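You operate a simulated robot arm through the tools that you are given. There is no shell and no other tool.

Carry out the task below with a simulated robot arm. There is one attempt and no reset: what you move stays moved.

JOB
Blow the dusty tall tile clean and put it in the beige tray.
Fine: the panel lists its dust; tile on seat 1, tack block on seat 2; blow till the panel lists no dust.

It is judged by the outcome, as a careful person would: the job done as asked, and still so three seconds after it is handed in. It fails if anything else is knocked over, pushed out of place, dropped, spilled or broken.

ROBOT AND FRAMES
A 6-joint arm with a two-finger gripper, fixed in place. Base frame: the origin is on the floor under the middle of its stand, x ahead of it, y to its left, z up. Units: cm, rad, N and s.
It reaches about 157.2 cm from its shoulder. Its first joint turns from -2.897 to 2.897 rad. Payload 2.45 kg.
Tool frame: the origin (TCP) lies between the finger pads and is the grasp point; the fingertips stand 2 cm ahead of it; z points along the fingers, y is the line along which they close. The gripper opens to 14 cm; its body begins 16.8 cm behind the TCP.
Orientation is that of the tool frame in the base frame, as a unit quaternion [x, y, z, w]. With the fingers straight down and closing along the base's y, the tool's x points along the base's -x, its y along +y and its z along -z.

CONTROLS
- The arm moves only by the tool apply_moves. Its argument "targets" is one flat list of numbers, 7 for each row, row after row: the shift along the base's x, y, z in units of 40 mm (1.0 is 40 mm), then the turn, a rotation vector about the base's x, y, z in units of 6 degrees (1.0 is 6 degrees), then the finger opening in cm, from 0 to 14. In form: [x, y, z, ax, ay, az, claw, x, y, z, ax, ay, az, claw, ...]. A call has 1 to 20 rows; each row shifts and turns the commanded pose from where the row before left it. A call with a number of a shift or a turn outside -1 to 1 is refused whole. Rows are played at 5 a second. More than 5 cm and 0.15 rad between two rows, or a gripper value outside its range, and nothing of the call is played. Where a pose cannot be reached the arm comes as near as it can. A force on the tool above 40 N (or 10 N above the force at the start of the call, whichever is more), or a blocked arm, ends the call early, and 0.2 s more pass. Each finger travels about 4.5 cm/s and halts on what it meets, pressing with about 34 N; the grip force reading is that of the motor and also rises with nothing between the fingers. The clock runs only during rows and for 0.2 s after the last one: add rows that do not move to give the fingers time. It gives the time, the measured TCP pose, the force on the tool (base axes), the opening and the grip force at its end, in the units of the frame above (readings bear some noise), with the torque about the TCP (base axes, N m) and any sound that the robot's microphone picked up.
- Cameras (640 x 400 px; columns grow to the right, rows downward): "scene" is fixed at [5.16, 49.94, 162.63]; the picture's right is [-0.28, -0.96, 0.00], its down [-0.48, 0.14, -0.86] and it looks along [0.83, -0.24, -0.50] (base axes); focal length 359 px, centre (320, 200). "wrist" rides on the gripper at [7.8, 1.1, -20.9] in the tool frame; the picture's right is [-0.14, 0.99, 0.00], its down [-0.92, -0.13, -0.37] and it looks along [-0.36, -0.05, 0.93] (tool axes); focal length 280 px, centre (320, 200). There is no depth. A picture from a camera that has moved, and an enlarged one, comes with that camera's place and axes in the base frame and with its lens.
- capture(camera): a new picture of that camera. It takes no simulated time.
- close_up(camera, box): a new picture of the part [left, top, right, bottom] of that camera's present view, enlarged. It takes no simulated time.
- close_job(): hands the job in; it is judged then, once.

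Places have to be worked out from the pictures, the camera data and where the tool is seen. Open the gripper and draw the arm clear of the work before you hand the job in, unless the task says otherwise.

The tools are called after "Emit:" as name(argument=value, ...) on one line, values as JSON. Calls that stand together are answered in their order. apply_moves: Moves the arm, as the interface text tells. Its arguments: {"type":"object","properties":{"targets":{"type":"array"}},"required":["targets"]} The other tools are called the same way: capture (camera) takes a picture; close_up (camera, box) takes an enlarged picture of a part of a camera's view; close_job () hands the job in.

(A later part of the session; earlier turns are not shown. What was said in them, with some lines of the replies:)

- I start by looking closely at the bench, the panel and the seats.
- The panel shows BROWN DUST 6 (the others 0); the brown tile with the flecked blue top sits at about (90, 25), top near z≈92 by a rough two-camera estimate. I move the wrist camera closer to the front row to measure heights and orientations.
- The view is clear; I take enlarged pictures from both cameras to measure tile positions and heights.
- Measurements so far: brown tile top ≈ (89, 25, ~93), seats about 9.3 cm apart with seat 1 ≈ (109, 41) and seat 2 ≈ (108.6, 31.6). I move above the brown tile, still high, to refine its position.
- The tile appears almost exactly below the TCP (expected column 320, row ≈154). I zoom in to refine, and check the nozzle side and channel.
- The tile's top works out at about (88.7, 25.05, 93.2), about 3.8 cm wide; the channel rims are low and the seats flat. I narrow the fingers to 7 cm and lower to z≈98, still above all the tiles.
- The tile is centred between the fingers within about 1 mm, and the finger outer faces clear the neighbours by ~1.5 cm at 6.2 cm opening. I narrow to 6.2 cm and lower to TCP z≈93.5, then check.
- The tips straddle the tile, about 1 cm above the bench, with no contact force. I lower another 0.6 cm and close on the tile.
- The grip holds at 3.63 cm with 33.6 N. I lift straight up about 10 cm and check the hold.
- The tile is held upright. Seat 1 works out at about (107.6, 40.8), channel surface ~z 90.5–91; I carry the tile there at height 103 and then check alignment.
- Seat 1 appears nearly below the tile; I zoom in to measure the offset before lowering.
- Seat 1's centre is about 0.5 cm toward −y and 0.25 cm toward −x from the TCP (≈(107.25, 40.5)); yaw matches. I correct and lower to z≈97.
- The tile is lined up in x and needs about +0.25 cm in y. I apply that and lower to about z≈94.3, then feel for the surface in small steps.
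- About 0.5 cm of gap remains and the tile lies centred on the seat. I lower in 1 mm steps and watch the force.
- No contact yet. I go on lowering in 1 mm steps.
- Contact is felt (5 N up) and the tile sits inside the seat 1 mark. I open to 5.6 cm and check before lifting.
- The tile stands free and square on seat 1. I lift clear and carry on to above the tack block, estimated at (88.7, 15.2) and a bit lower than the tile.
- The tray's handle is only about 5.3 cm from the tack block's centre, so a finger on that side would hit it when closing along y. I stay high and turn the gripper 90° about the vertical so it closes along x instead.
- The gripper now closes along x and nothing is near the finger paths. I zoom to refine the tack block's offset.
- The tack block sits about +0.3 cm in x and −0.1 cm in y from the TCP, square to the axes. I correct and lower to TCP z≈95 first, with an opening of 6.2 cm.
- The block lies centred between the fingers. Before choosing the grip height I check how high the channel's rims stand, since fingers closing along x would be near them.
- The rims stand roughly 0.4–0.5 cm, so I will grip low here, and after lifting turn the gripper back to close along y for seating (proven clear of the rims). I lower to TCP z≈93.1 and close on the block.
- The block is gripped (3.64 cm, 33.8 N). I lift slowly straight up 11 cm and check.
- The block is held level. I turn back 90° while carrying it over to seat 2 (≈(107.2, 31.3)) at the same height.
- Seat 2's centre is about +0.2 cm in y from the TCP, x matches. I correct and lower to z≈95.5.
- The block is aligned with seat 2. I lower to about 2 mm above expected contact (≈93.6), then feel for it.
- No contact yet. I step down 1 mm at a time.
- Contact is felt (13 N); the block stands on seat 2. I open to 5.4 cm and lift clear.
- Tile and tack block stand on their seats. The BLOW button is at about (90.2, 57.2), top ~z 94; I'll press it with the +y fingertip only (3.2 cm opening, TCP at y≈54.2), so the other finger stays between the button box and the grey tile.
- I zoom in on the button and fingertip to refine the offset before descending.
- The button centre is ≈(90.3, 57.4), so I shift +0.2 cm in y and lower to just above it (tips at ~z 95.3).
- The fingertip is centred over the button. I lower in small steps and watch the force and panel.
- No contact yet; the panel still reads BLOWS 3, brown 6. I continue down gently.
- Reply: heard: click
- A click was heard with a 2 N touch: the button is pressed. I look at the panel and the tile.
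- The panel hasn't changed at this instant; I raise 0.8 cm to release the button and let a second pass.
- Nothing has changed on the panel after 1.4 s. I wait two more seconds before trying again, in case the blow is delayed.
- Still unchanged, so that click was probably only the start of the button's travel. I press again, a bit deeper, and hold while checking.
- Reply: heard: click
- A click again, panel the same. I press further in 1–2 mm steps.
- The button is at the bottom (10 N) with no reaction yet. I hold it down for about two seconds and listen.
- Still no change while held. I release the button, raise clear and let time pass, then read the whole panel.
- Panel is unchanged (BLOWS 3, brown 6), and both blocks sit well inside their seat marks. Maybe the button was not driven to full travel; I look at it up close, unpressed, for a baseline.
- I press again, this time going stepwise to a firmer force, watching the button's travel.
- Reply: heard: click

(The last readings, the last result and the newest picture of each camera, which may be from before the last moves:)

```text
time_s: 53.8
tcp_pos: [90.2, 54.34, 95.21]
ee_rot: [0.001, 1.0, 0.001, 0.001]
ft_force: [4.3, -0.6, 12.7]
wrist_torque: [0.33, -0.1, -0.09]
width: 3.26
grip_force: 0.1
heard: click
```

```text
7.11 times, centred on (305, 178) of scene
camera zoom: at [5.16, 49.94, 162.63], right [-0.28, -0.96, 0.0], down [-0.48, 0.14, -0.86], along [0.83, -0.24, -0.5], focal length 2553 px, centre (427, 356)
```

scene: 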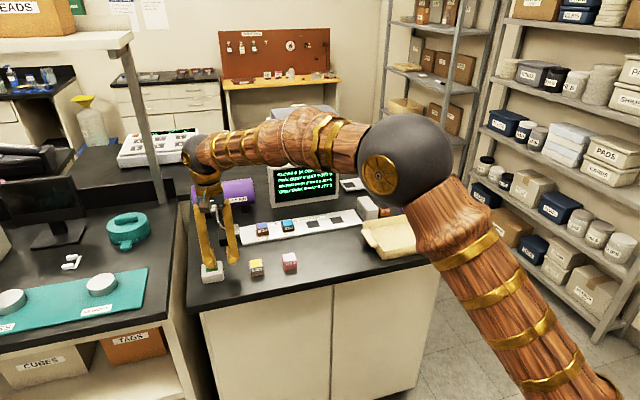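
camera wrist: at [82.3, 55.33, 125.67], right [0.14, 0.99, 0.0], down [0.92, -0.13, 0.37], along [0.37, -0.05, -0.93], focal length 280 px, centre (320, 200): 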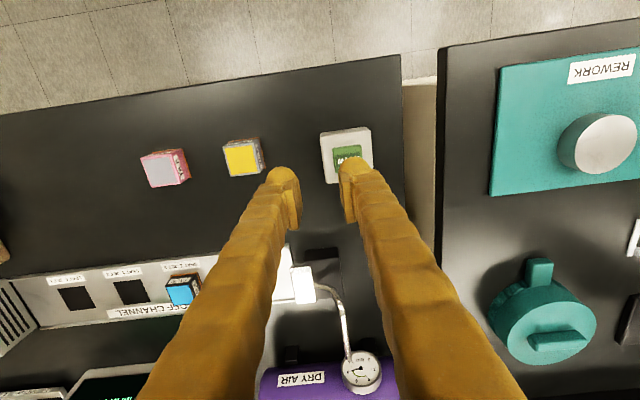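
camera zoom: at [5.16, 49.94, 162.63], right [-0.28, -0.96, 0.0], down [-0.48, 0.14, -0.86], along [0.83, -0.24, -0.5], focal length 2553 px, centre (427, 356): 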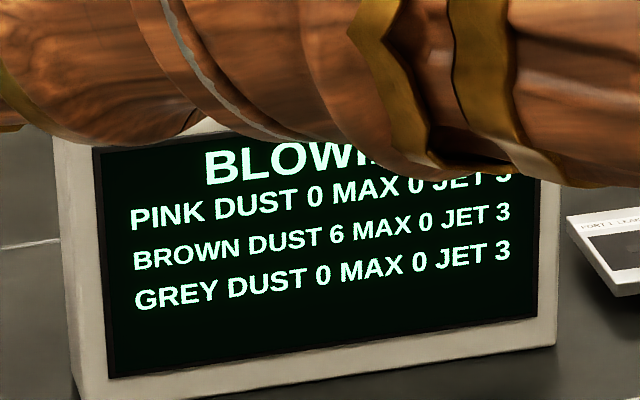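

The panel now shows "BLOWING…": that press took. I release the button and wait for the result.

Emit:
apply_moves(targets=[0, 0, 0.15, 0, 0, 0, 3.2, 0, 0, 0.2, 0, 0, 0, 3.2, 0, 0, 0, 0, 0, 0, 3.2, 0, 0, 0, 0, 0, 0, 3.2, 0, 0, 0, 0, 0, 0, 3.2])

Emit:
close_up(camera="scene", box=[260, 150, 350, 206])

Emit:
close_up(camera="scene", box=[220, 195, 310, 250])

```text
time_s: 55.0
tcp_pos: [90.07, 54.56, 96.63]
ee_rot: [0.0, 1.0, 0.0, 0.0]
ft_force: [0.5, -0.1, 0.0]
wrist_torque: [-0.01, 0.03, -0.05]
width: 3.23
grip_force: 0.0
```

```text
7.11 times, centred on (305, 178) of scene
camera zoom: at [5.16, 49.94, 162.63], right [-0.28, -0.96, 0.0], down [-0.48, 0.14, -0.86], along [0.83, -0.24, -0.5], focal length 2553 px, centre (427, 356)
```

zoom: 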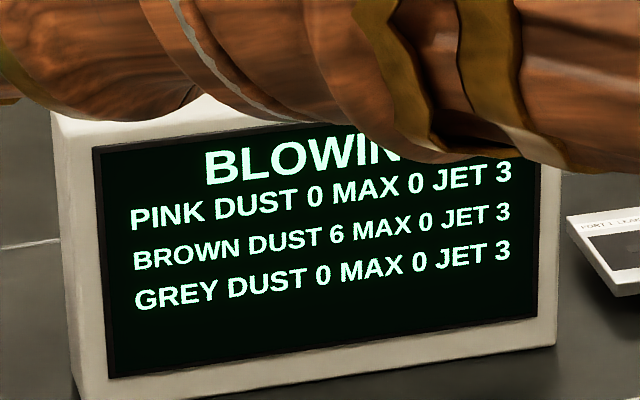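

```text
7.11 times, centred on (265, 222) of scene
camera zoom: at [5.16, 49.94, 162.63], right [-0.28, -0.96, 0.0], down [-0.48, 0.14, -0.86], along [0.83, -0.24, -0.5], focal length 2553 px, centre (711, 40)
```

zoom: 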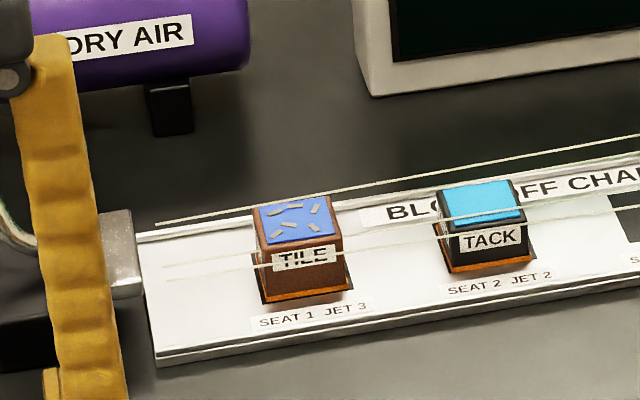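

Air streaks show over the channel: it is blowing. I wait a few more seconds.

Emit:
apply_moves(targets=[0, 0, 0, 0, 0, 0, 3.2, 0, 0, 0, 0, 0, 0, 3.2, 0, 0, 0, 0, 0, 0, 3.2, 0, 0, 0, 0, 0, 0, 3.2, 0, 0, 0, 0, 0, 0, 3.2, 0, 0, 0, 0, 0, 0, 3.2, 0, 0, 0, 0, 0, 0, 3.2])

Emit:
close_up(camera="scene", box=[260, 150, 350, 206])

Emit:
close_up(camera="scene", box=[220, 195, 310, 250])

```text
time_s: 56.6
tcp_pos: [90.13, 54.51, 96.64]
ee_rot: [0.0, 1.0, -0.001, 0.0]
ft_force: [-0.3, 0.3, 0.4]
wrist_torque: [-0.02, -0.02, 0.0]
width: 3.22
grip_force: 0.0
```

```text
7.11 times, centred on (305, 178) of scene
camera zoom: at [5.16, 49.94, 162.63], right [-0.28, -0.96, 0.0], down [-0.48, 0.14, -0.86], along [0.83, -0.24, -0.5], focal length 2553 px, centre (427, 356)
```

zoom: 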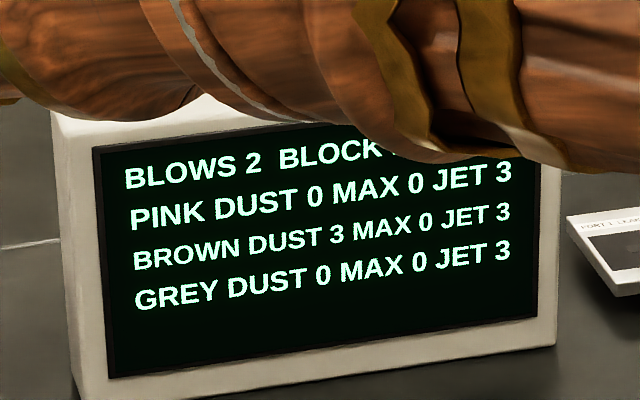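

```text
7.11 times, centred on (265, 222) of scene
camera zoom: at [5.16, 49.94, 162.63], right [-0.28, -0.96, 0.0], down [-0.48, 0.14, -0.86], along [0.83, -0.24, -0.5], focal length 2553 px, centre (711, 40)
```

zoom: 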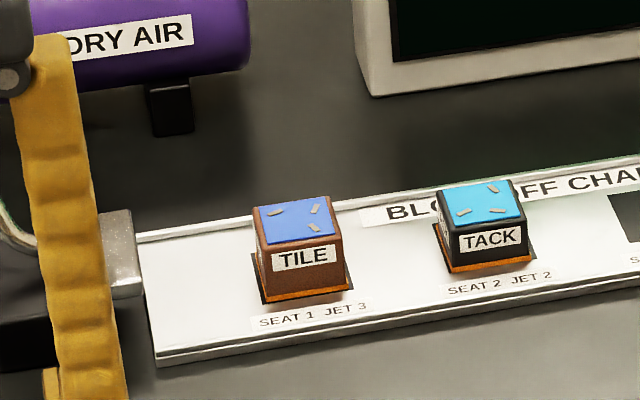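

The blow worked: brown dust 6→3, BLOWS 2 left, and the tack block caught the flecks. I press once more in the same way.

Emit:
apply_moves(targets=[0, 0, -0.15, 0, 0, 0, 3.2, 0, 0, -0.15, 0, 0, 0, 3.2, 0, 0, -0.05, 0, 0, 0, 3.2, 0, 0, 0, 0, 0, 0, 3.2])

Emit:
close_up(camera="scene", box=[260, 150, 350, 206])

```text
time_s: 57.6
tcp_pos: [90.26, 54.39, 95.33]
ee_rot: [-0.001, 1.0, 0.0, 0.001]
ft_force: [-3.5, -0.2, 10.0]
wrist_torque: [0.28, 0.1, 0.11]
width: 3.21
grip_force: 0.2
heard: click
```

```text
7.11 times, centred on (305, 178) of scene
camera zoom: at [5.16, 49.94, 162.63], right [-0.28, -0.96, 0.0], down [-0.48, 0.14, -0.86], along [0.83, -0.24, -0.5], focal length 2553 px, centre (427, 356)
```

zoom: 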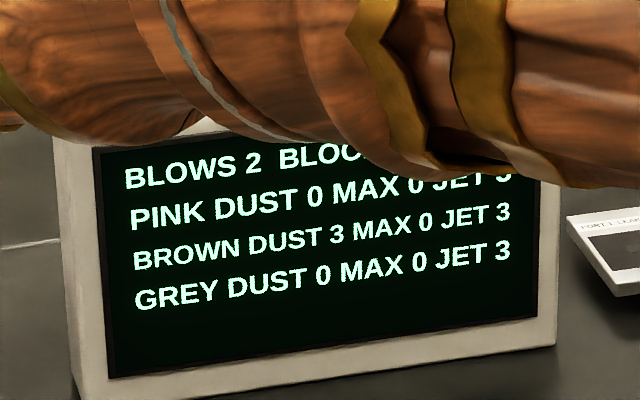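

A click but no "BLOWING" yet; I press about 1.5 mm further and hold briefly.

Emit:
apply_moves(targets=[0, 0, -0.04, 0, 0, 0, 3.2, 0, 0, 0, 0, 0, 0, 3.2])

Emit:
close_up(camera="scene", box=[260, 150, 350, 206])

Emit:
close_up(camera="scene", box=[192, 253, 232, 283])

```text
time_s: 58.2
tcp_pos: [90.17, 54.42, 95.13]
ee_rot: [-0.001, 1.0, 0.002, 0.0]
ft_force: [-1.3, -1.3, 19.9]
wrist_torque: [0.48, 0.02, 0.01]
width: 3.15
grip_force: 0.0
```

```text
7.11 times, centred on (305, 178) of scene
camera zoom: at [5.16, 49.94, 162.63], right [-0.28, -0.96, 0.0], down [-0.48, 0.14, -0.86], along [0.83, -0.24, -0.5], focal length 2553 px, centre (427, 356)
```

zoom: 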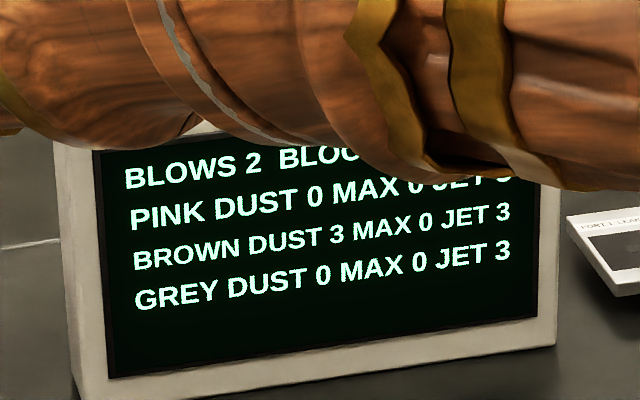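

```text
13.33 times, centred on (212, 268) of scene
camera zoom: at [5.16, 49.94, 162.63], right [-0.28, -0.96, 0.0], down [-0.48, 0.14, -0.86], along [0.83, -0.24, -0.5], focal length 4788 px, centre (1760, -707)
```

zoom: 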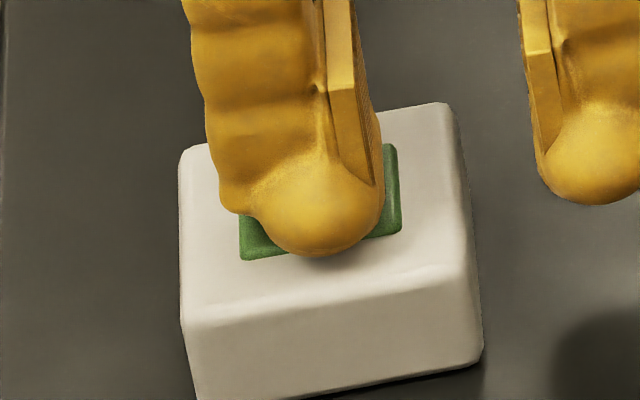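

At 20 N the button is flush and still no blow, so depth is not the whole story; perhaps it takes a brisk full press from fully released. I release, raise well clear, and check the panel.

Emit:
apply_moves(targets=[0, 0, 0.15, 0, 0, 0, 3.2, 0, 0, 0.25, 0, 0, 0, 3.2, 0, 0, 0.4, 0, 0, 0, 3.2, 0, 0, 0.4, 0, 0, 0, 3.2, 0, 0, 0, 0, 0, 0, 3.2, 0, 0, 0, 0, 0, 0, 3.2, 0, 0, 0, 0, 0, 0, 3.2])

Emit:
close_up(camera="scene", box=[180, 150, 350, 276])

Emit:
close_up(camera="scene", box=[192, 190, 240, 220])

```text
time_s: 59.8
tcp_pos: [90.1, 54.53, 99.95]
ee_rot: [0.001, 1.0, 0.0, 0.001]
ft_force: [0.2, -0.3, -1.1]
wrist_torque: [-0.02, -0.03, 0.04]
width: 3.2
grip_force: 0.0
```

```text
3.17 times, centred on (265, 213) of scene
camera zoom: at [5.16, 49.94, 162.63], right [-0.28, -0.96, 0.0], down [-0.48, 0.14, -0.86], along [0.83, -0.24, -0.5], focal length 1140 px, centre (495, 159)
```

zoom: 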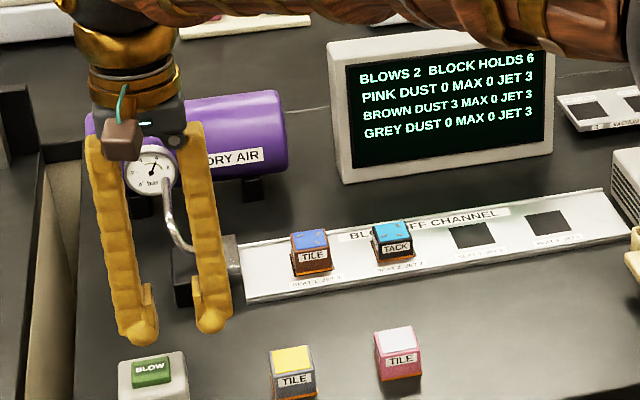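

```text
13.33 times, centred on (216, 205) of scene
camera zoom: at [5.16, 49.94, 162.63], right [-0.28, -0.96, 0.0], down [-0.48, 0.14, -0.86], along [0.83, -0.24, -0.5], focal length 4788 px, centre (1707, 133)
```

zoom: 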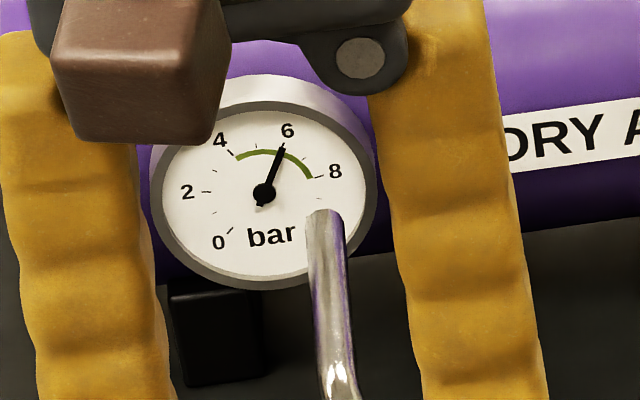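

Panel: BLOWS 2, block holds 6, brown 3; gauge in the green. I repeat the exact press that worked: a brisk stroke from z≈100.

Emit:
apply_moves(targets=[0, 0, -0.4, 0, 0, 0, 3.2, 0, 0, -0.4, 0, 0, 0, 3.2, 0, 0, -0.2, 0, 0, 0, 3.2, 0, 0, -0.15, 0, 0, 0, 3.2, 0, 0, -0.05, 0, 0, 0, 3.2, 0, 0, 0, 0, 0, 0, 3.2])

Emit:
close_up(camera="scene", box=[260, 150, 350, 206])

```text
time_s: 61.2
tcp_pos: [90.24, 54.49, 95.2]
ee_rot: [0.0, 1.0, 0.001, 0.001]
ft_force: [7.3, -1.3, 17.9]
wrist_torque: [0.44, -0.11, -0.2]
width: 3.17
grip_force: 0.1
heard: click
```

```text
7.11 times, centred on (305, 178) of scene
camera zoom: at [5.16, 49.94, 162.63], right [-0.28, -0.96, 0.0], down [-0.48, 0.14, -0.86], along [0.83, -0.24, -0.5], focal length 2553 px, centre (427, 356)
```

zoom: 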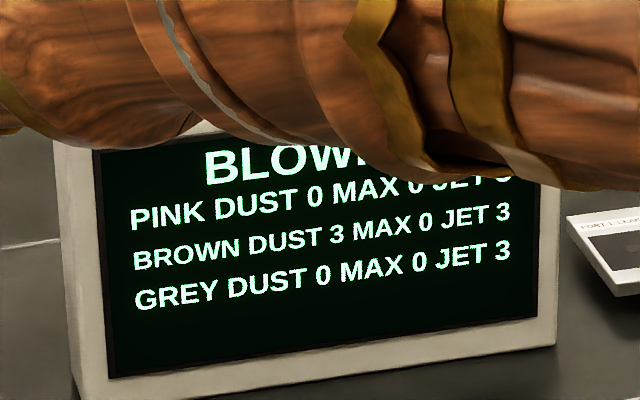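

It is blowing again. I release the button, raise clear and wait for it to end.

Emit:
apply_moves(targets=[0, 0, 0.15, 0, 0, 0, 3.2, 0, 0, 0.25, 0, 0, 0, 3.2, 0, 0, 0.5, 0, 0, 0, 3.2, 0, 0, 0.8, 0, 0, 0, 3.2, 0, 0, 0.8, 0, 0, 0, 3.2, 0, 0, 0, 0, 0, 0, 3.2, 0, 0, 0, 0, 0, 0, 3.2, 0, 0, 0, 0, 0, 0, 3.2, 0, 0, 0, 0, 0, 0, 3.2, 0, 0, 0, 0, 0, 0, 3.2, 0, 0, 0, 0, 0, 0, 3.2, 0, 0, 0, 0, 0, 0, 3.2, 0, 0, 0, 0, 0, 0, 3.2])

Emit:
close_up(camera="scene", box=[260, 150, 350, 206])

Emit:
close_up(camera="scene", box=[220, 195, 310, 250])

```text
time_s: 64.0
tcp_pos: [90.14, 54.58, 104.89]
ee_rot: [0.0, 1.0, 0.0, -0.001]
ft_force: [0.0, -0.6, 0.8]
wrist_torque: [0.04, 0.01, 0.01]
width: 3.22
grip_force: 0.0
```

```text
7.11 times, centred on (305, 178) of scene
camera zoom: at [5.16, 49.94, 162.63], right [-0.28, -0.96, 0.0], down [-0.48, 0.14, -0.86], along [0.83, -0.24, -0.5], focal length 2553 px, centre (427, 356)
```

zoom: 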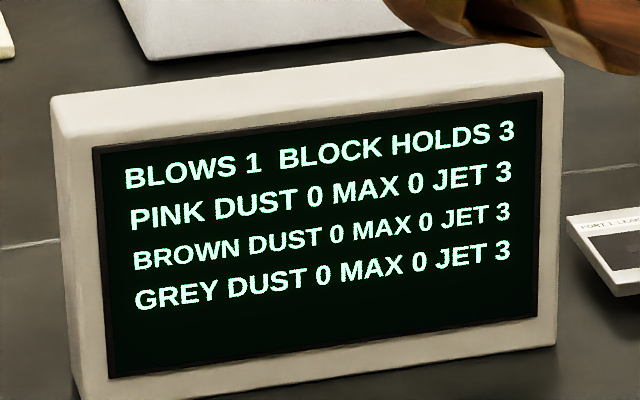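

```text
7.11 times, centred on (265, 222) of scene
camera zoom: at [5.16, 49.94, 162.63], right [-0.28, -0.96, 0.0], down [-0.48, 0.14, -0.86], along [0.83, -0.24, -0.5], focal length 2553 px, centre (711, 40)
```

zoom: 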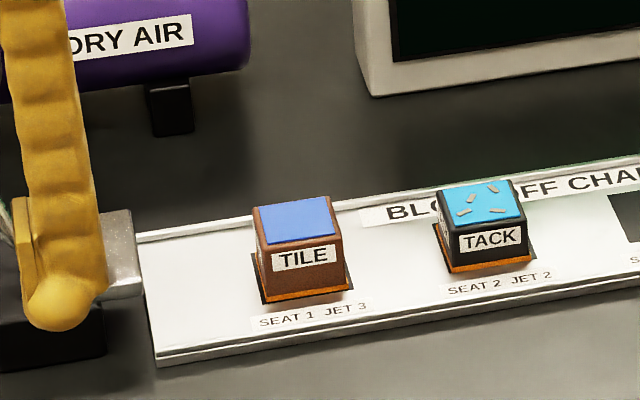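

The panel lists brown dust 0 and the tile's top is clean. I move back above seat 1, opening to 5.8 cm, to fetch the tile.

Emit:
apply_moves(targets=[0.712, -0.583, 0, 0, 0, 0, 3.2, 0.712, -0.583, 0, 0, 0, 0, 4, 0.712, -0.583, 0, 0, 0, 0, 5.8, 0.712, -0.583, 0, 0, 0, 0, 5.8, 0.712, -0.583, 0, 0, 0, 0, 5.8, 0.712, -0.583, 0, 0, 0, 0, 5.8, 0, 0, 0, 0, 0, 0, 5.8, 0, 0, 0, 0, 0, 0, 5.8])

Emit:
close_up(camera="wrist", box=[220, 100, 420, 225])

Emit:
capture(camera="scene")

```text
time_s: 65.8
tcp_pos: [107.4, 40.56, 104.95]
ee_rot: [-0.001, 1.0, 0.0, 0.0]
ft_force: [0.0, 0.1, 0.7]
wrist_torque: [-0.04, 0.02, 0.01]
width: 5.8
grip_force: 0.0
```

```text
3.20 times, centred on (320, 162) of wrist
camera zoom: at [99.37, 41.63, 125.92], right [0.14, 0.99, 0.0], down [0.92, -0.13, 0.37], along [0.37, -0.05, -0.93], focal length 897 px, centre (320, 320)
```

zoom: 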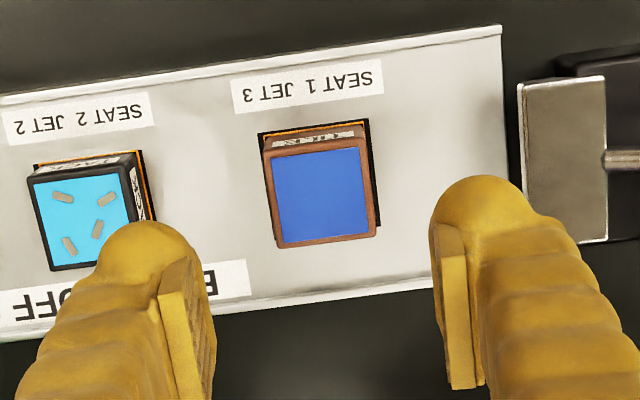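

```text
taken
```

scene: 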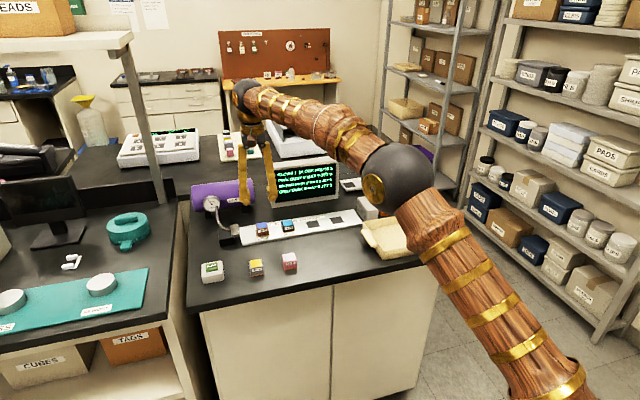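

The tile is centred below the gripper. I descend in two stages to TCP z≈93.65 with 5.6 cm opening.

Emit:
apply_moves(targets=[-0.02, 0, -0.6, 0, 0, 0, 5.6, 0, 0, -0.6, 0, 0, 0, 5.6, 0, 0, -0.6, 0, 0, 0, 5.6, 0, 0, -0.4, 0, 0, 0, 5.6, 0, 0, -0.3, 0, 0, 0, 5.6, 0, 0, -0.2, 0, 0, 0, 5.6, 0, 0, 0, 0, 0, 0, 5.6, 0, 0, 0, 0, 0, 0, 5.6])

Emit:
close_up(camera="wrist", box=[220, 100, 420, 225])

Emit:
close_up(camera="scene", box=[225, 200, 305, 250])

```text
time_s: 67.6
tcp_pos: [107.07, 40.6, 94.09]
ee_rot: [0.0, 1.0, 0.0, 0.0]
ft_force: [-0.3, 0.8, 0.1]
wrist_torque: [0.0, 0.0, -0.03]
width: 5.58
grip_force: 0.0
```

```text
3.20 times, centred on (320, 162) of wrist
camera zoom: at [99.18, 41.56, 114.99], right [0.14, 0.99, 0.0], down [0.92, -0.13, 0.37], along [0.37, -0.05, -0.93], focal length 897 px, centre (320, 320)
```

zoom: 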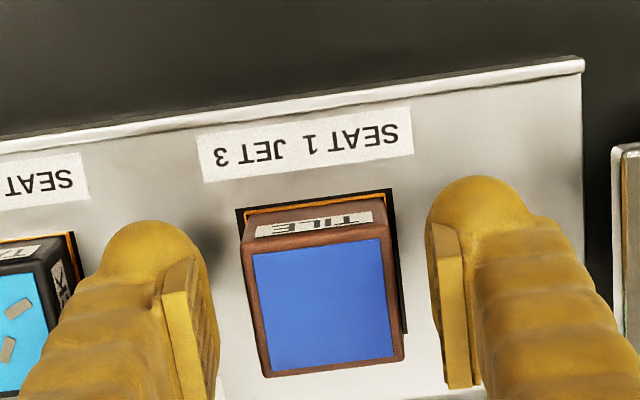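

```text
8.00 times, centred on (265, 225) of scene
camera zoom: at [5.16, 49.94, 162.63], right [-0.28, -0.96, 0.0], down [-0.48, 0.14, -0.86], along [0.83, -0.24, -0.5], focal length 2873 px, centre (760, 0)
```

zoom: 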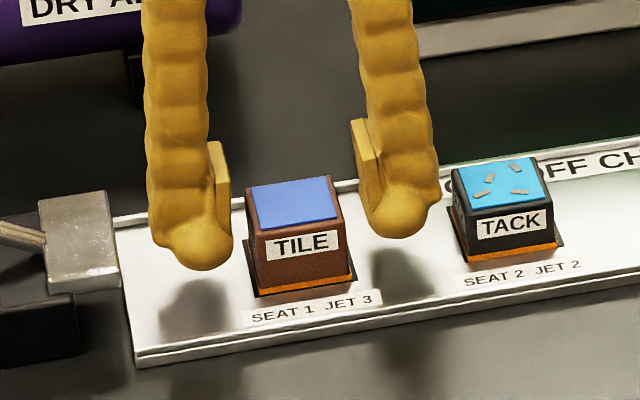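

The fingers straddle the tile with room on both sides. I lower another 0.4 cm and close.

Emit:
apply_moves(targets=[0, 0, -0.1, 0, 0, 0, 5.6, 0, 0, 0, 0, 0, 0, 5.6, 0, 0, 0, 0, 0, 0, 4.6, 0, 0, 0, 0, 0, 0, 3, 0, 0, 0, 0, 0, 0, 3, 0, 0, 0, 0, 0, 0, 3])

Emit:
close_up(camera="scene", box=[225, 200, 305, 250])

```text
time_s: 69.0
tcp_pos: [107.19, 40.41, 93.66]
ee_rot: [-0.001, 1.0, 0.0, 0.0]
ft_force: [-0.7, -0.3, -0.2]
wrist_torque: [0.01, 0.01, -0.01]
width: 3.66
grip_force: 33.8
```

```text
8.00 times, centred on (265, 225) of scene
camera zoom: at [5.16, 49.94, 162.63], right [-0.28, -0.96, 0.0], down [-0.48, 0.14, -0.86], along [0.83, -0.24, -0.5], focal length 2873 px, centre (760, 0)
```

zoom: 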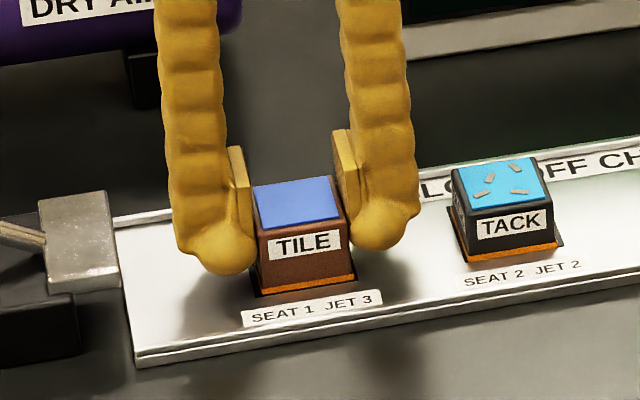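

The tile is gripped again (3.66 cm, 33.8 N). I lift it straight up about 12 cm.

Emit:
apply_moves(targets=[0, 0, 0.15, 0, 0, 0, 3, 0, 0, 0.3, 0, 0, 0, 3, 0, 0, 0.5, 0, 0, 0, 3, 0, 0, 0.7, 0, 0, 0, 3, 0, 0, 0.7, 0, 0, 0, 3, 0, 0, 0.5, 0, 0, 0, 3, 0, 0, 0.2, 0, 0, 0, 3, 0, 0, 0, 0, 0, 0, 3])

Emit:
close_up(camera="scene", box=[225, 160, 385, 260])

```text
time_s: 70.8
tcp_pos: [107.23, 40.47, 106.09]
ee_rot: [0.0, 1.0, -0.001, 0.0]
ft_force: [0.0, -0.1, -0.7]
wrist_torque: [0.03, 0.01, -0.01]
width: 3.63
grip_force: 34.2
```

```text
4.00 times, centred on (305, 210) of scene
camera zoom: at [5.16, 49.94, 162.63], right [-0.28, -0.96, 0.0], down [-0.48, 0.14, -0.86], along [0.83, -0.24, -0.5], focal length 1436 px, centre (380, 160)
```

zoom: 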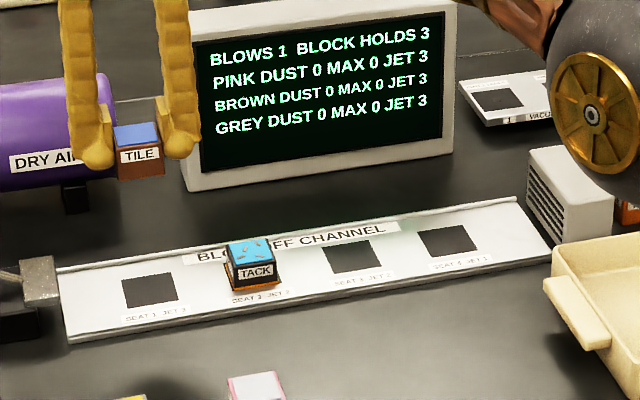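

The tile is up and the panel still lists all zero. I carry it over to the beige tray (centre ≈(96, −9)) at z≈106.

Emit:
apply_moves(targets=[-0.2115, -0.952, 0, 0, 0, 0, 3, -0.2115, -0.952, 0, 0, 0, 0, 3, -0.2115, -0.952, 0, 0, 0, 0, 3, -0.2115, -0.952, 0, 0, 0, 0, 3, -0.2115, -0.952, 0, 0, 0, 0, 3, -0.2115, -0.952, 0, 0, 0, 0, 3, -0.2115, -0.952, 0, 0, 0, 0, 3, -0.2115, -0.952, 0, 0, 0, 0, 3, -0.2115, -0.952, 0, 0, 0, 0, 3, -0.2115, -0.952, 0, 0, 0, 0, 3, -0.2115, -0.952, 0, 0, 0, 0, 3, -0.2115, -0.952, 0, 0, 0, 0, 3, -0.2115, -0.952, 0, 0, 0, 0, 3, 0, 0, 0, 0, 0, 0, 3, 0, 0, 0, 0, 0, 0, 3])

Emit:
capture(camera="wrist")

Emit:
capture(camera="scene")

```text
time_s: 74.0
tcp_pos: [96.34, -9.03, 106.17]
ee_rot: [0.0, 1.0, 0.0, 0.001]
ft_force: [-0.1, -0.4, -0.9]
wrist_torque: [0.0, -0.01, 0.0]
width: 3.65
grip_force: 34.5
```

```text
taken
camera wrist: at [88.33, -7.98, 127.09], right [0.14, 0.99, 0.0], down [0.92, -0.13, 0.37], along [0.37, -0.05, -0.93], focal length 280 px, centre (320, 200)
```

wrist: 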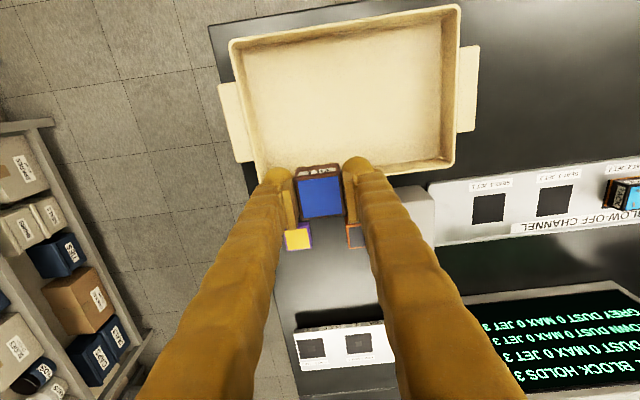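

```text
taken
```

scene: 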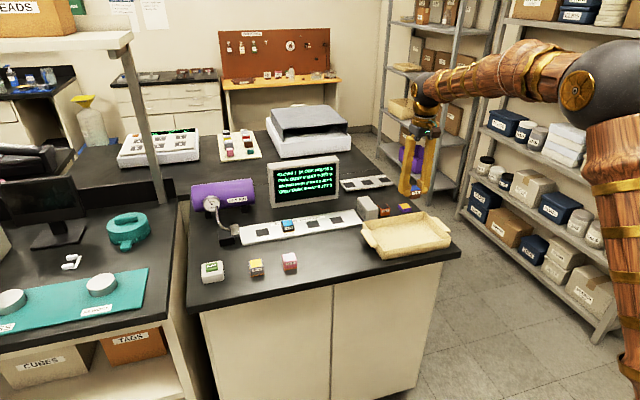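

The wrist view puts the tray's interior at about x 82–98, y −16…+6, so its centre is (90, −5). I shift there at the same height and check.

Emit:
apply_moves(targets=[-0.8, 0.5, 0, 0, 0, 0, 3, -0.78, 0.5, 0, 0, 0, 0, 3, 0, 0, -0.5, 0, 0, 0, 3, 0, 0, -0.5, 0, 0, 0, 3, 0, 0, 0, 0, 0, 0, 3, 0, 0, 0, 0, 0, 0, 3])

Emit:
capture(camera="wrist")

Emit:
close_up(camera="scene", box=[350, 180, 470, 270])

```text
time_s: 75.4
tcp_pos: [89.9, -5.01, 102.25]
ee_rot: [0.001, 1.0, 0.0, 0.0]
ft_force: [0.1, -0.1, -0.3]
wrist_torque: [0.01, -0.01, -0.04]
width: 3.64
grip_force: 33.8
```

```text
taken
camera wrist: at [81.98, -3.98, 123.06], right [0.14, 0.99, 0.0], down [0.92, -0.13, 0.37], along [0.37, -0.05, -0.93], focal length 280 px, centre (320, 200)
```

wrist: 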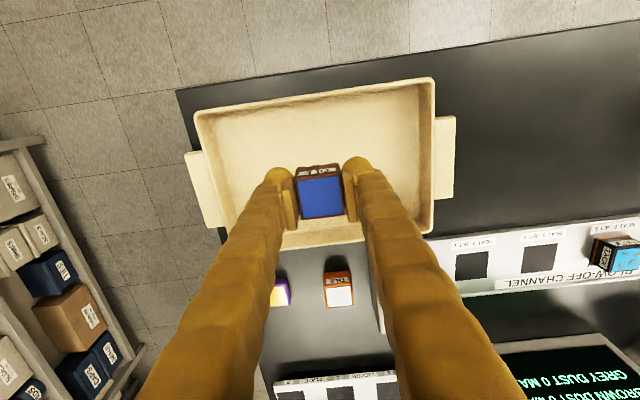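

```text
4.44 times, centred on (410, 225) of scene
camera zoom: at [5.16, 49.94, 162.63], right [-0.28, -0.96, 0.0], down [-0.48, 0.14, -0.86], along [0.83, -0.24, -0.5], focal length 1596 px, centre (-80, 89)
```

zoom: 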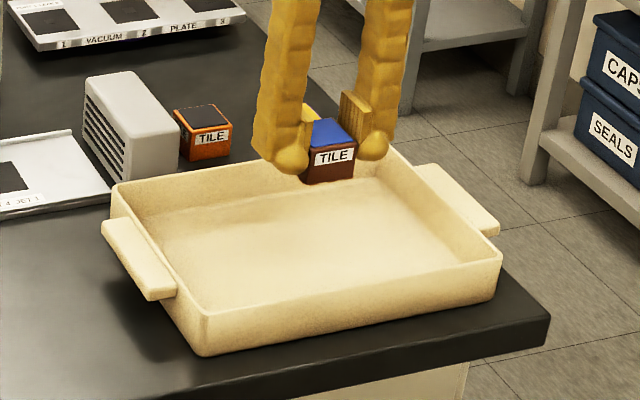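

The tile is over the middle of the tray. I lower to about z≈95.5, inside the walls' area, then feel for the floor.

Emit:
apply_moves(targets=[0, 0, -0.5, 0, 0, 0, 3, 0, 0, -0.5, 0, 0, 0, 3, 0, 0, -0.4, 0, 0, 0, 3, 0, 0, -0.3, 0, 0, 0, 3, 0, 0, 0, 0, 0, 0, 3, 0, 0, 0, 0, 0, 0, 3])

Emit:
capture(camera="wrist")

Emit:
close_up(camera="scene", box=[350, 190, 470, 270])

```text
time_s: 76.8
tcp_pos: [89.92, -5.18, 95.29]
ee_rot: [0.0, 1.0, 0.0, 0.0]
ft_force: [0.8, 0.0, -0.8]
wrist_torque: [-0.03, 0.02, 0.02]
width: 3.62
grip_force: 33.5
```

```text
taken
camera wrist: at [81.88, -4.14, 116.15], right [0.14, 0.99, 0.0], down [0.92, -0.13, 0.37], along [0.37, -0.05, -0.93], focal length 280 px, centre (320, 200)
```

wrist: 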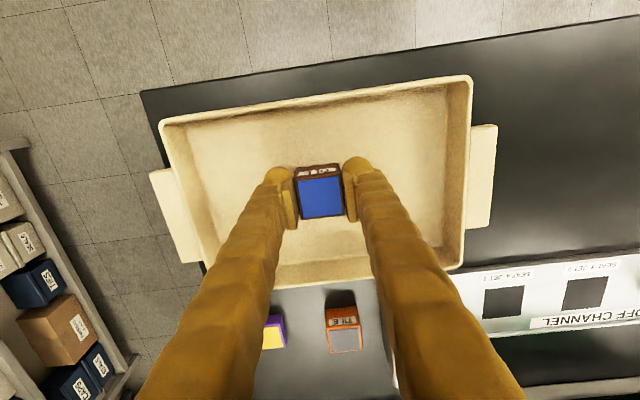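

```text
5.00 times, centred on (410, 230) of scene
camera zoom: at [5.16, 49.94, 162.63], right [-0.28, -0.96, 0.0], down [-0.48, 0.14, -0.86], along [0.83, -0.24, -0.5], focal length 1795 px, centre (-130, 50)
```

zoom: 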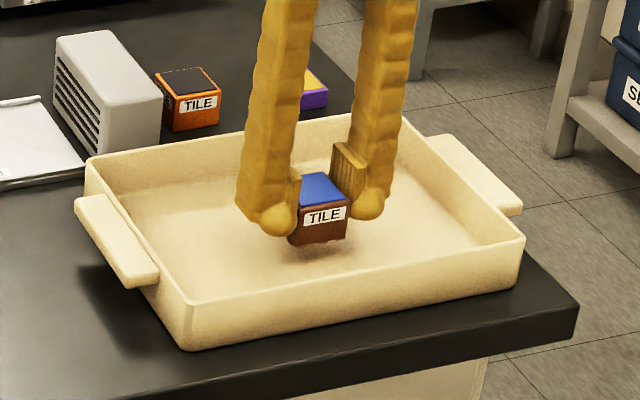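

The tile hangs about 1–1.5 cm above the tray floor. I lower in small steps.

Emit:
apply_moves(targets=[0, 0, -0.1, 0, 0, 0, 3, 0, 0, -0.1, 0, 0, 0, 3, 0, 0, -0.05, 0, 0, 0, 3, 0, 0, 0, 0, 0, 0, 3])

Emit:
close_up(camera="scene", box=[380, 210, 444, 250])

```text
time_s: 77.8
tcp_pos: [89.96, -5.11, 94.23]
ee_rot: [0.0, 1.0, 0.0, 0.0]
ft_force: [0.5, 0.1, 0.3]
wrist_torque: [-0.03, 0.0, -0.04]
width: 3.67
grip_force: 34.2
```

```text
10.00 times, centred on (412, 230) of scene
camera zoom: at [5.16, 49.94, 162.63], right [-0.28, -0.96, 0.0], down [-0.48, 0.14, -0.86], along [0.83, -0.24, -0.5], focal length 3591 px, centre (-600, -100)
```

zoom: 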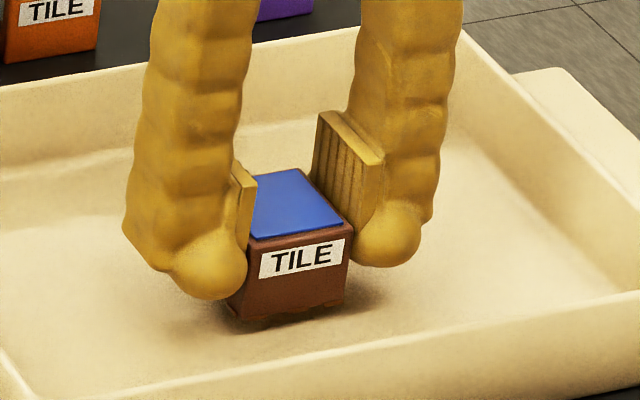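

Emit:
apply_moves(targets=[0, 0, -0.03, 0, 0, 0, 3, 0, 0, -0.03, 0, 0, 0, 3, 0, 0, 0, 0, 0, 0, 3])

Emit:
close_up(camera="scene", box=[380, 210, 444, 250])

```text
time_s: 78.6
tcp_pos: [89.85, -5.24, 93.94]
ee_rot: [0.001, 1.0, 0.001, -0.001]
ft_force: [-0.3, -0.1, -0.5]
wrist_torque: [0.02, -0.01, 0.01]
width: 3.66
grip_force: 33.9
```

```text
10.00 times, centred on (412, 230) of scene
camera zoom: at [5.16, 49.94, 162.63], right [-0.28, -0.96, 0.0], down [-0.48, 0.14, -0.86], along [0.83, -0.24, -0.5], focal length 3591 px, centre (-600, -100)
```

zoom: 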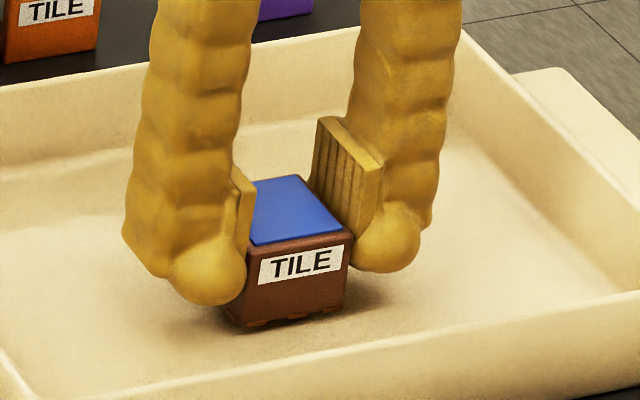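

Emit:
close_up(camera="scene", box=[400, 232, 424, 247])

Emit:
close_up(camera="scene", box=[235, 205, 315, 250])

```text
16.00 times, centred on (412, 240) of scene
camera zoom: at [5.16, 49.94, 162.63], right [-0.28, -0.96, 0.0], down [-0.48, 0.14, -0.86], along [0.83, -0.24, -0.5], focal length 5745 px, centre (-1152, -432)
```

zoom: 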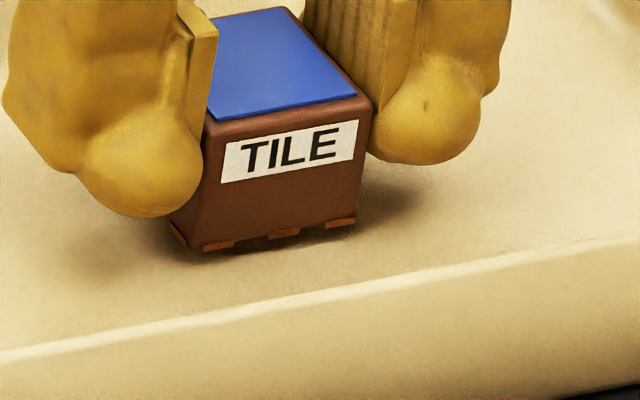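

```text
8.00 times, centred on (275, 228) of scene
camera zoom: at [5.16, 49.94, 162.63], right [-0.28, -0.96, 0.0], down [-0.48, 0.14, -0.86], along [0.83, -0.24, -0.5], focal length 2873 px, centre (680, -20)
```

zoom: 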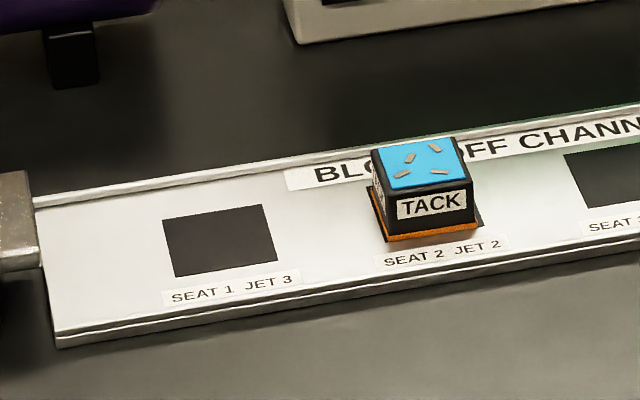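

The tile is nearly on the floor; no contact force yet. I keep stepping down 1 mm at a time.

Emit:
apply_moves(targets=[0, 0, -0.025, 0, 0, 0, 3, 0, 0, -0.025, 0, 0, 0, 3, 0, 0, 0, 0, 0, 0, 3])

Emit:
close_up(camera="scene", box=[400, 232, 424, 247])

```text
time_s: 79.4
tcp_pos: [89.88, -5.12, 93.81]
ee_rot: [0.0, 1.0, 0.0, 0.0]
ft_force: [-0.4, 0.1, -0.2]
wrist_torque: [0.01, -0.02, 0.0]
width: 3.66
grip_force: 34.2
```

```text
16.00 times, centred on (412, 240) of scene
camera zoom: at [5.16, 49.94, 162.63], right [-0.28, -0.96, 0.0], down [-0.48, 0.14, -0.86], along [0.83, -0.24, -0.5], focal length 5745 px, centre (-1152, -432)
```

zoom: 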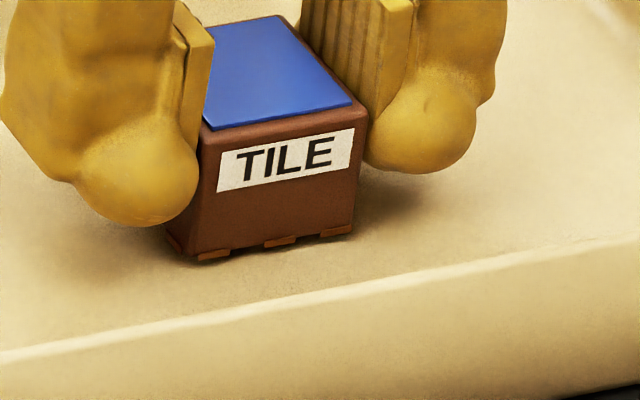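

Emit:
apply_moves(targets=[0, 0, -0.025, 0, 0, 0, 3, 0, 0, -0.025, 0, 0, 0, 3, 0, 0, 0, 0, 0, 0, 3])

Emit:
close_up(camera="scene", box=[400, 232, 424, 247])

```text
time_s: 80.2
tcp_pos: [89.84, -5.15, 93.55]
ee_rot: [0.0, 1.0, -0.001, 0.0]
ft_force: [-0.5, -0.6, -0.2]
wrist_torque: [0.05, -0.02, -0.01]
width: 3.63
grip_force: 34.1
```

```text
16.00 times, centred on (412, 240) of scene
camera zoom: at [5.16, 49.94, 162.63], right [-0.28, -0.96, 0.0], down [-0.48, 0.14, -0.86], along [0.83, -0.24, -0.5], focal length 5745 px, centre (-1152, -432)
```

zoom: 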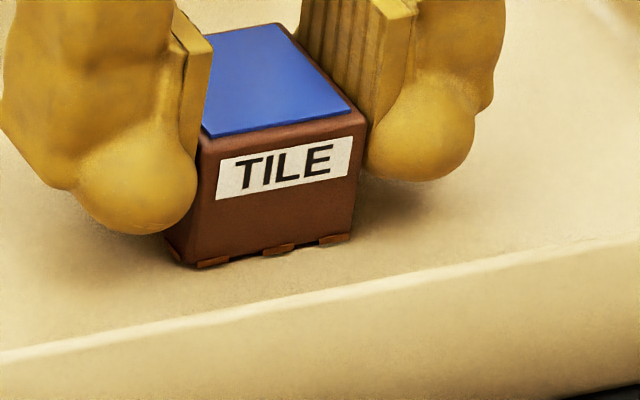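

Emit:
apply_moves(targets=[0, 0, -0.025, 0, 0, 0, 3, 0, 0, 0, 0, 0, 0, 3])

```text
time_s: 80.8
tcp_pos: [89.82, -5.04, 93.43]
ee_rot: [0.0, 1.0, 0.0, 0.0]
ft_force: [-0.3, 0.1, 0.0]
wrist_torque: [0.0, 0.03, -0.04]
width: 3.66
grip_force: 33.3
```

Emit:
apply_moves(targets=[0, 0, -0.025, 0, 0, 0, 3, 0, 0, 0, 0, 0, 0, 3])

Emit:
close_up(camera="scene", box=[400, 232, 424, 247])

```text
time_s: 81.4
tcp_pos: [89.78, -5.0, 93.47]
ee_rot: [0.0, 1.0, 0.0, 0.001]
ft_force: [-1.6, 1.5, 5.3]
wrist_torque: [0.01, 0.01, 0.0]
width: 3.68
grip_force: 34.2
```

```text
16.00 times, centred on (412, 240) of scene
camera zoom: at [5.16, 49.94, 162.63], right [-0.28, -0.96, 0.0], down [-0.48, 0.14, -0.86], along [0.83, -0.24, -0.5], focal length 5745 px, centre (-1152, -432)
```

zoom: 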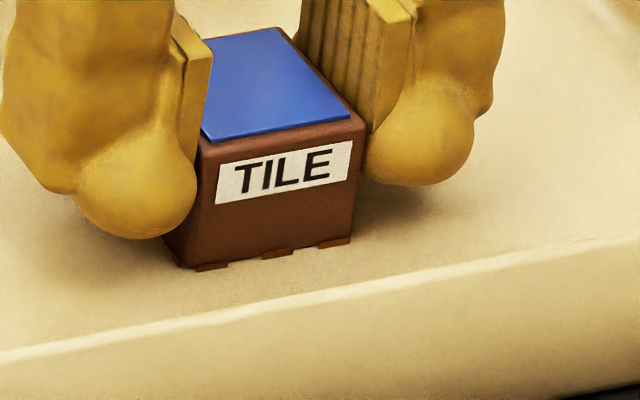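

Contact with the tray floor is felt (5.3 N). I open to 6 cm and lift straight up clear.

Emit:
apply_moves(targets=[0, 0, 0, 0, 0, 0, 4.4, 0, 0, 0, 0, 0, 0, 6, 0, 0, 0, 0, 0, 0, 6, 0, 0, 0.2, 0, 0, 0, 6, 0, 0, 0.4, 0, 0, 0, 6, 0, 0, 0.7, 0, 0, 0, 6, 0, 0, 0.9, 0, 0, 0, 6, 0, 0, 0.9, 0, 0, 0, 6, 0, 0, 0.9, 0, 0, 0, 6, 0, 0, 0, 0, 0, 0, 6])

Emit:
capture(camera="wrist")

Emit:
close_up(camera="scene", box=[350, 180, 470, 270])

```text
time_s: 83.6
tcp_pos: [89.84, -5.09, 109.49]
ee_rot: [0.0, 1.0, 0.0, 0.001]
ft_force: [0.1, -0.6, -0.3]
wrist_torque: [0.0, 0.01, 0.0]
width: 6.0
grip_force: 0.0
```

```text
taken
camera wrist: at [81.86, -4.05, 130.41], right [0.14, 0.99, 0.0], down [0.92, -0.13, 0.37], along [0.37, -0.05, -0.93], focal length 280 px, centre (320, 200)
```

wrist: 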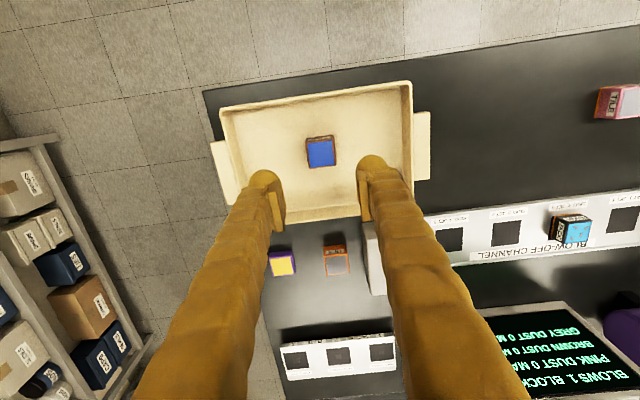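

```text
4.44 times, centred on (410, 225) of scene
camera zoom: at [5.16, 49.94, 162.63], right [-0.28, -0.96, 0.0], down [-0.48, 0.14, -0.86], along [0.83, -0.24, -0.5], focal length 1596 px, centre (-80, 89)
```

zoom: 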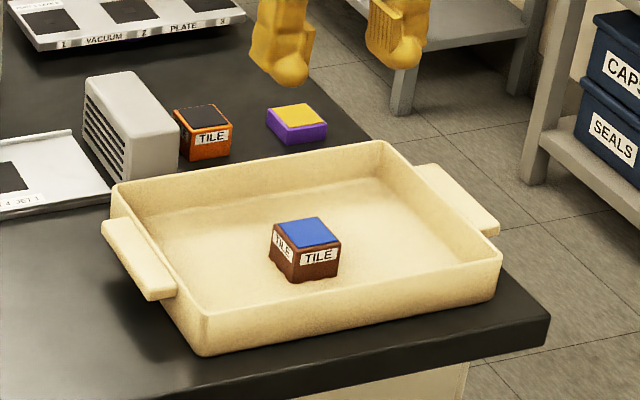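

The tile stands in the tray, dust-free. I draw the arm up and back to its starting area with the gripper open, then check the whole scene.

Emit:
apply_moves(targets=[0, 0, 0.8, 0, 0, 0, 7, -0.7, 0.4, 0.5, 0, 0, 0, 9, -0.7, 0.4, 0.5, 0, 0, 0, 11, -0.7, 0.4, 0.5, 0, 0, 0, 13, -0.7, 0.4, 0.5, 0, 0, 0, 14, -0.7, 0.4, 0.5, 0, 0, 0, 14, -0.7, 0.4, 0.5, 0, 0, 0, 14, -0.7, 0.4, 0.5, 0, 0, 0, 14, -0.7, 0.4, 0.5, 0, 0, 0, 14, 0, 0, 0, 0, 0, 0, 14, 0, 0, 0, 0, 0, 0, 14])

Emit:
capture(camera="scene")

Emit:
close_up(camera="scene", box=[185, 150, 345, 290])

Emit:
close_up(camera="scene", box=[340, 170, 470, 270])

```text
time_s: 86.0
tcp_pos: [67.08, 7.74, 128.78]
ee_rot: [0.0, 1.0, -0.001, 0.001]
ft_force: [-0.5, -0.6, 0.1]
wrist_torque: [-0.02, -0.01, -0.02]
width: 14.01
grip_force: 0.0
```

```text
taken
```

scene: 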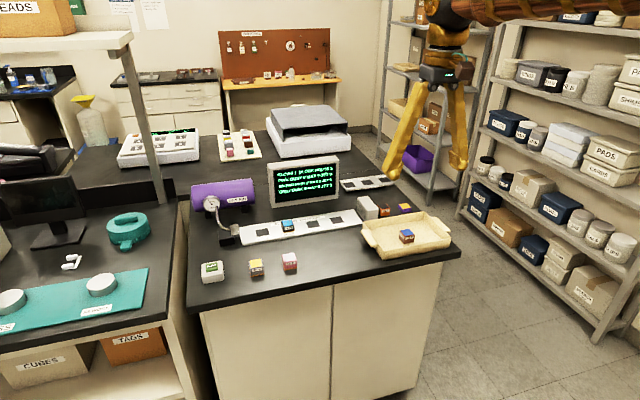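

```text
2.86 times, centred on (265, 220) of scene
camera zoom: at [5.16, 49.94, 162.63], right [-0.28, -0.96, 0.0], down [-0.48, 0.14, -0.86], along [0.83, -0.24, -0.5], focal length 1026 px, centre (477, 143)
```

zoom: 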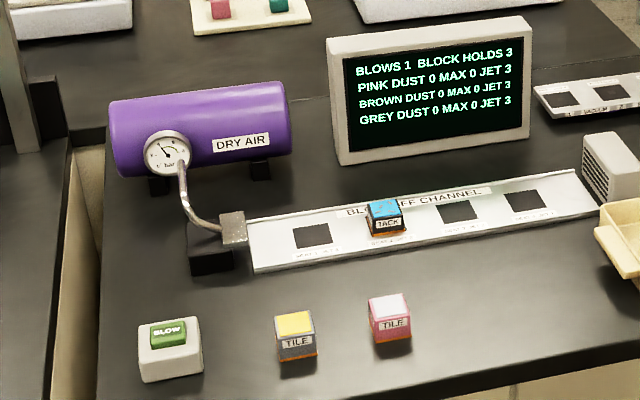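

```text
4.00 times, centred on (405, 220) of scene
camera zoom: at [5.16, 49.94, 162.63], right [-0.28, -0.96, 0.0], down [-0.48, 0.14, -0.86], along [0.83, -0.24, -0.5], focal length 1436 px, centre (-20, 120)
```

zoom: 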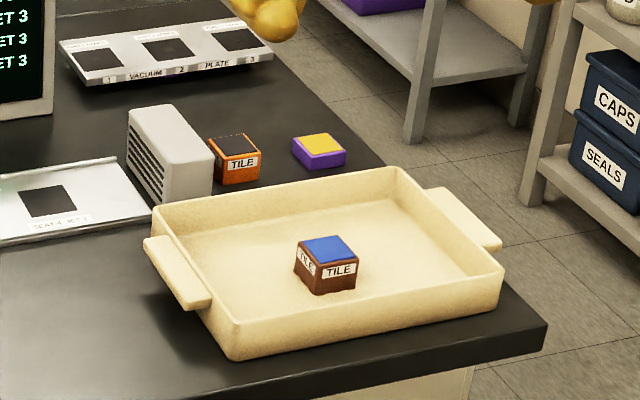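

The panel lists no dust, and the brown tile stands upright in the beige tray. The tack block is on seat 2, everything else is where it was, and the arm is clear with the gripper open, so I hand the job in.

Emit:
close_job()

```text
The job is handed in.
```

The brown tile is clean and standing upright in the beige tray. I've handed the job in.

- **Dust:** the panel now reads 0 for the brown tile, down from 6. It took two blows with the tile on seat 1 and the tack block on seat 2. One blow is left, and the tack block can hold 3 more dust.
- **Button:** the first two presses and the fourth clicked but started no blow. Only the third and fifth, quick presses from higher up, worked.
- **Everything else:** the tack block is still on seat 2, turned a quarter turn from how it stood. In the last pictures nothing else looked moved, and the arm is clear with the gripper open.
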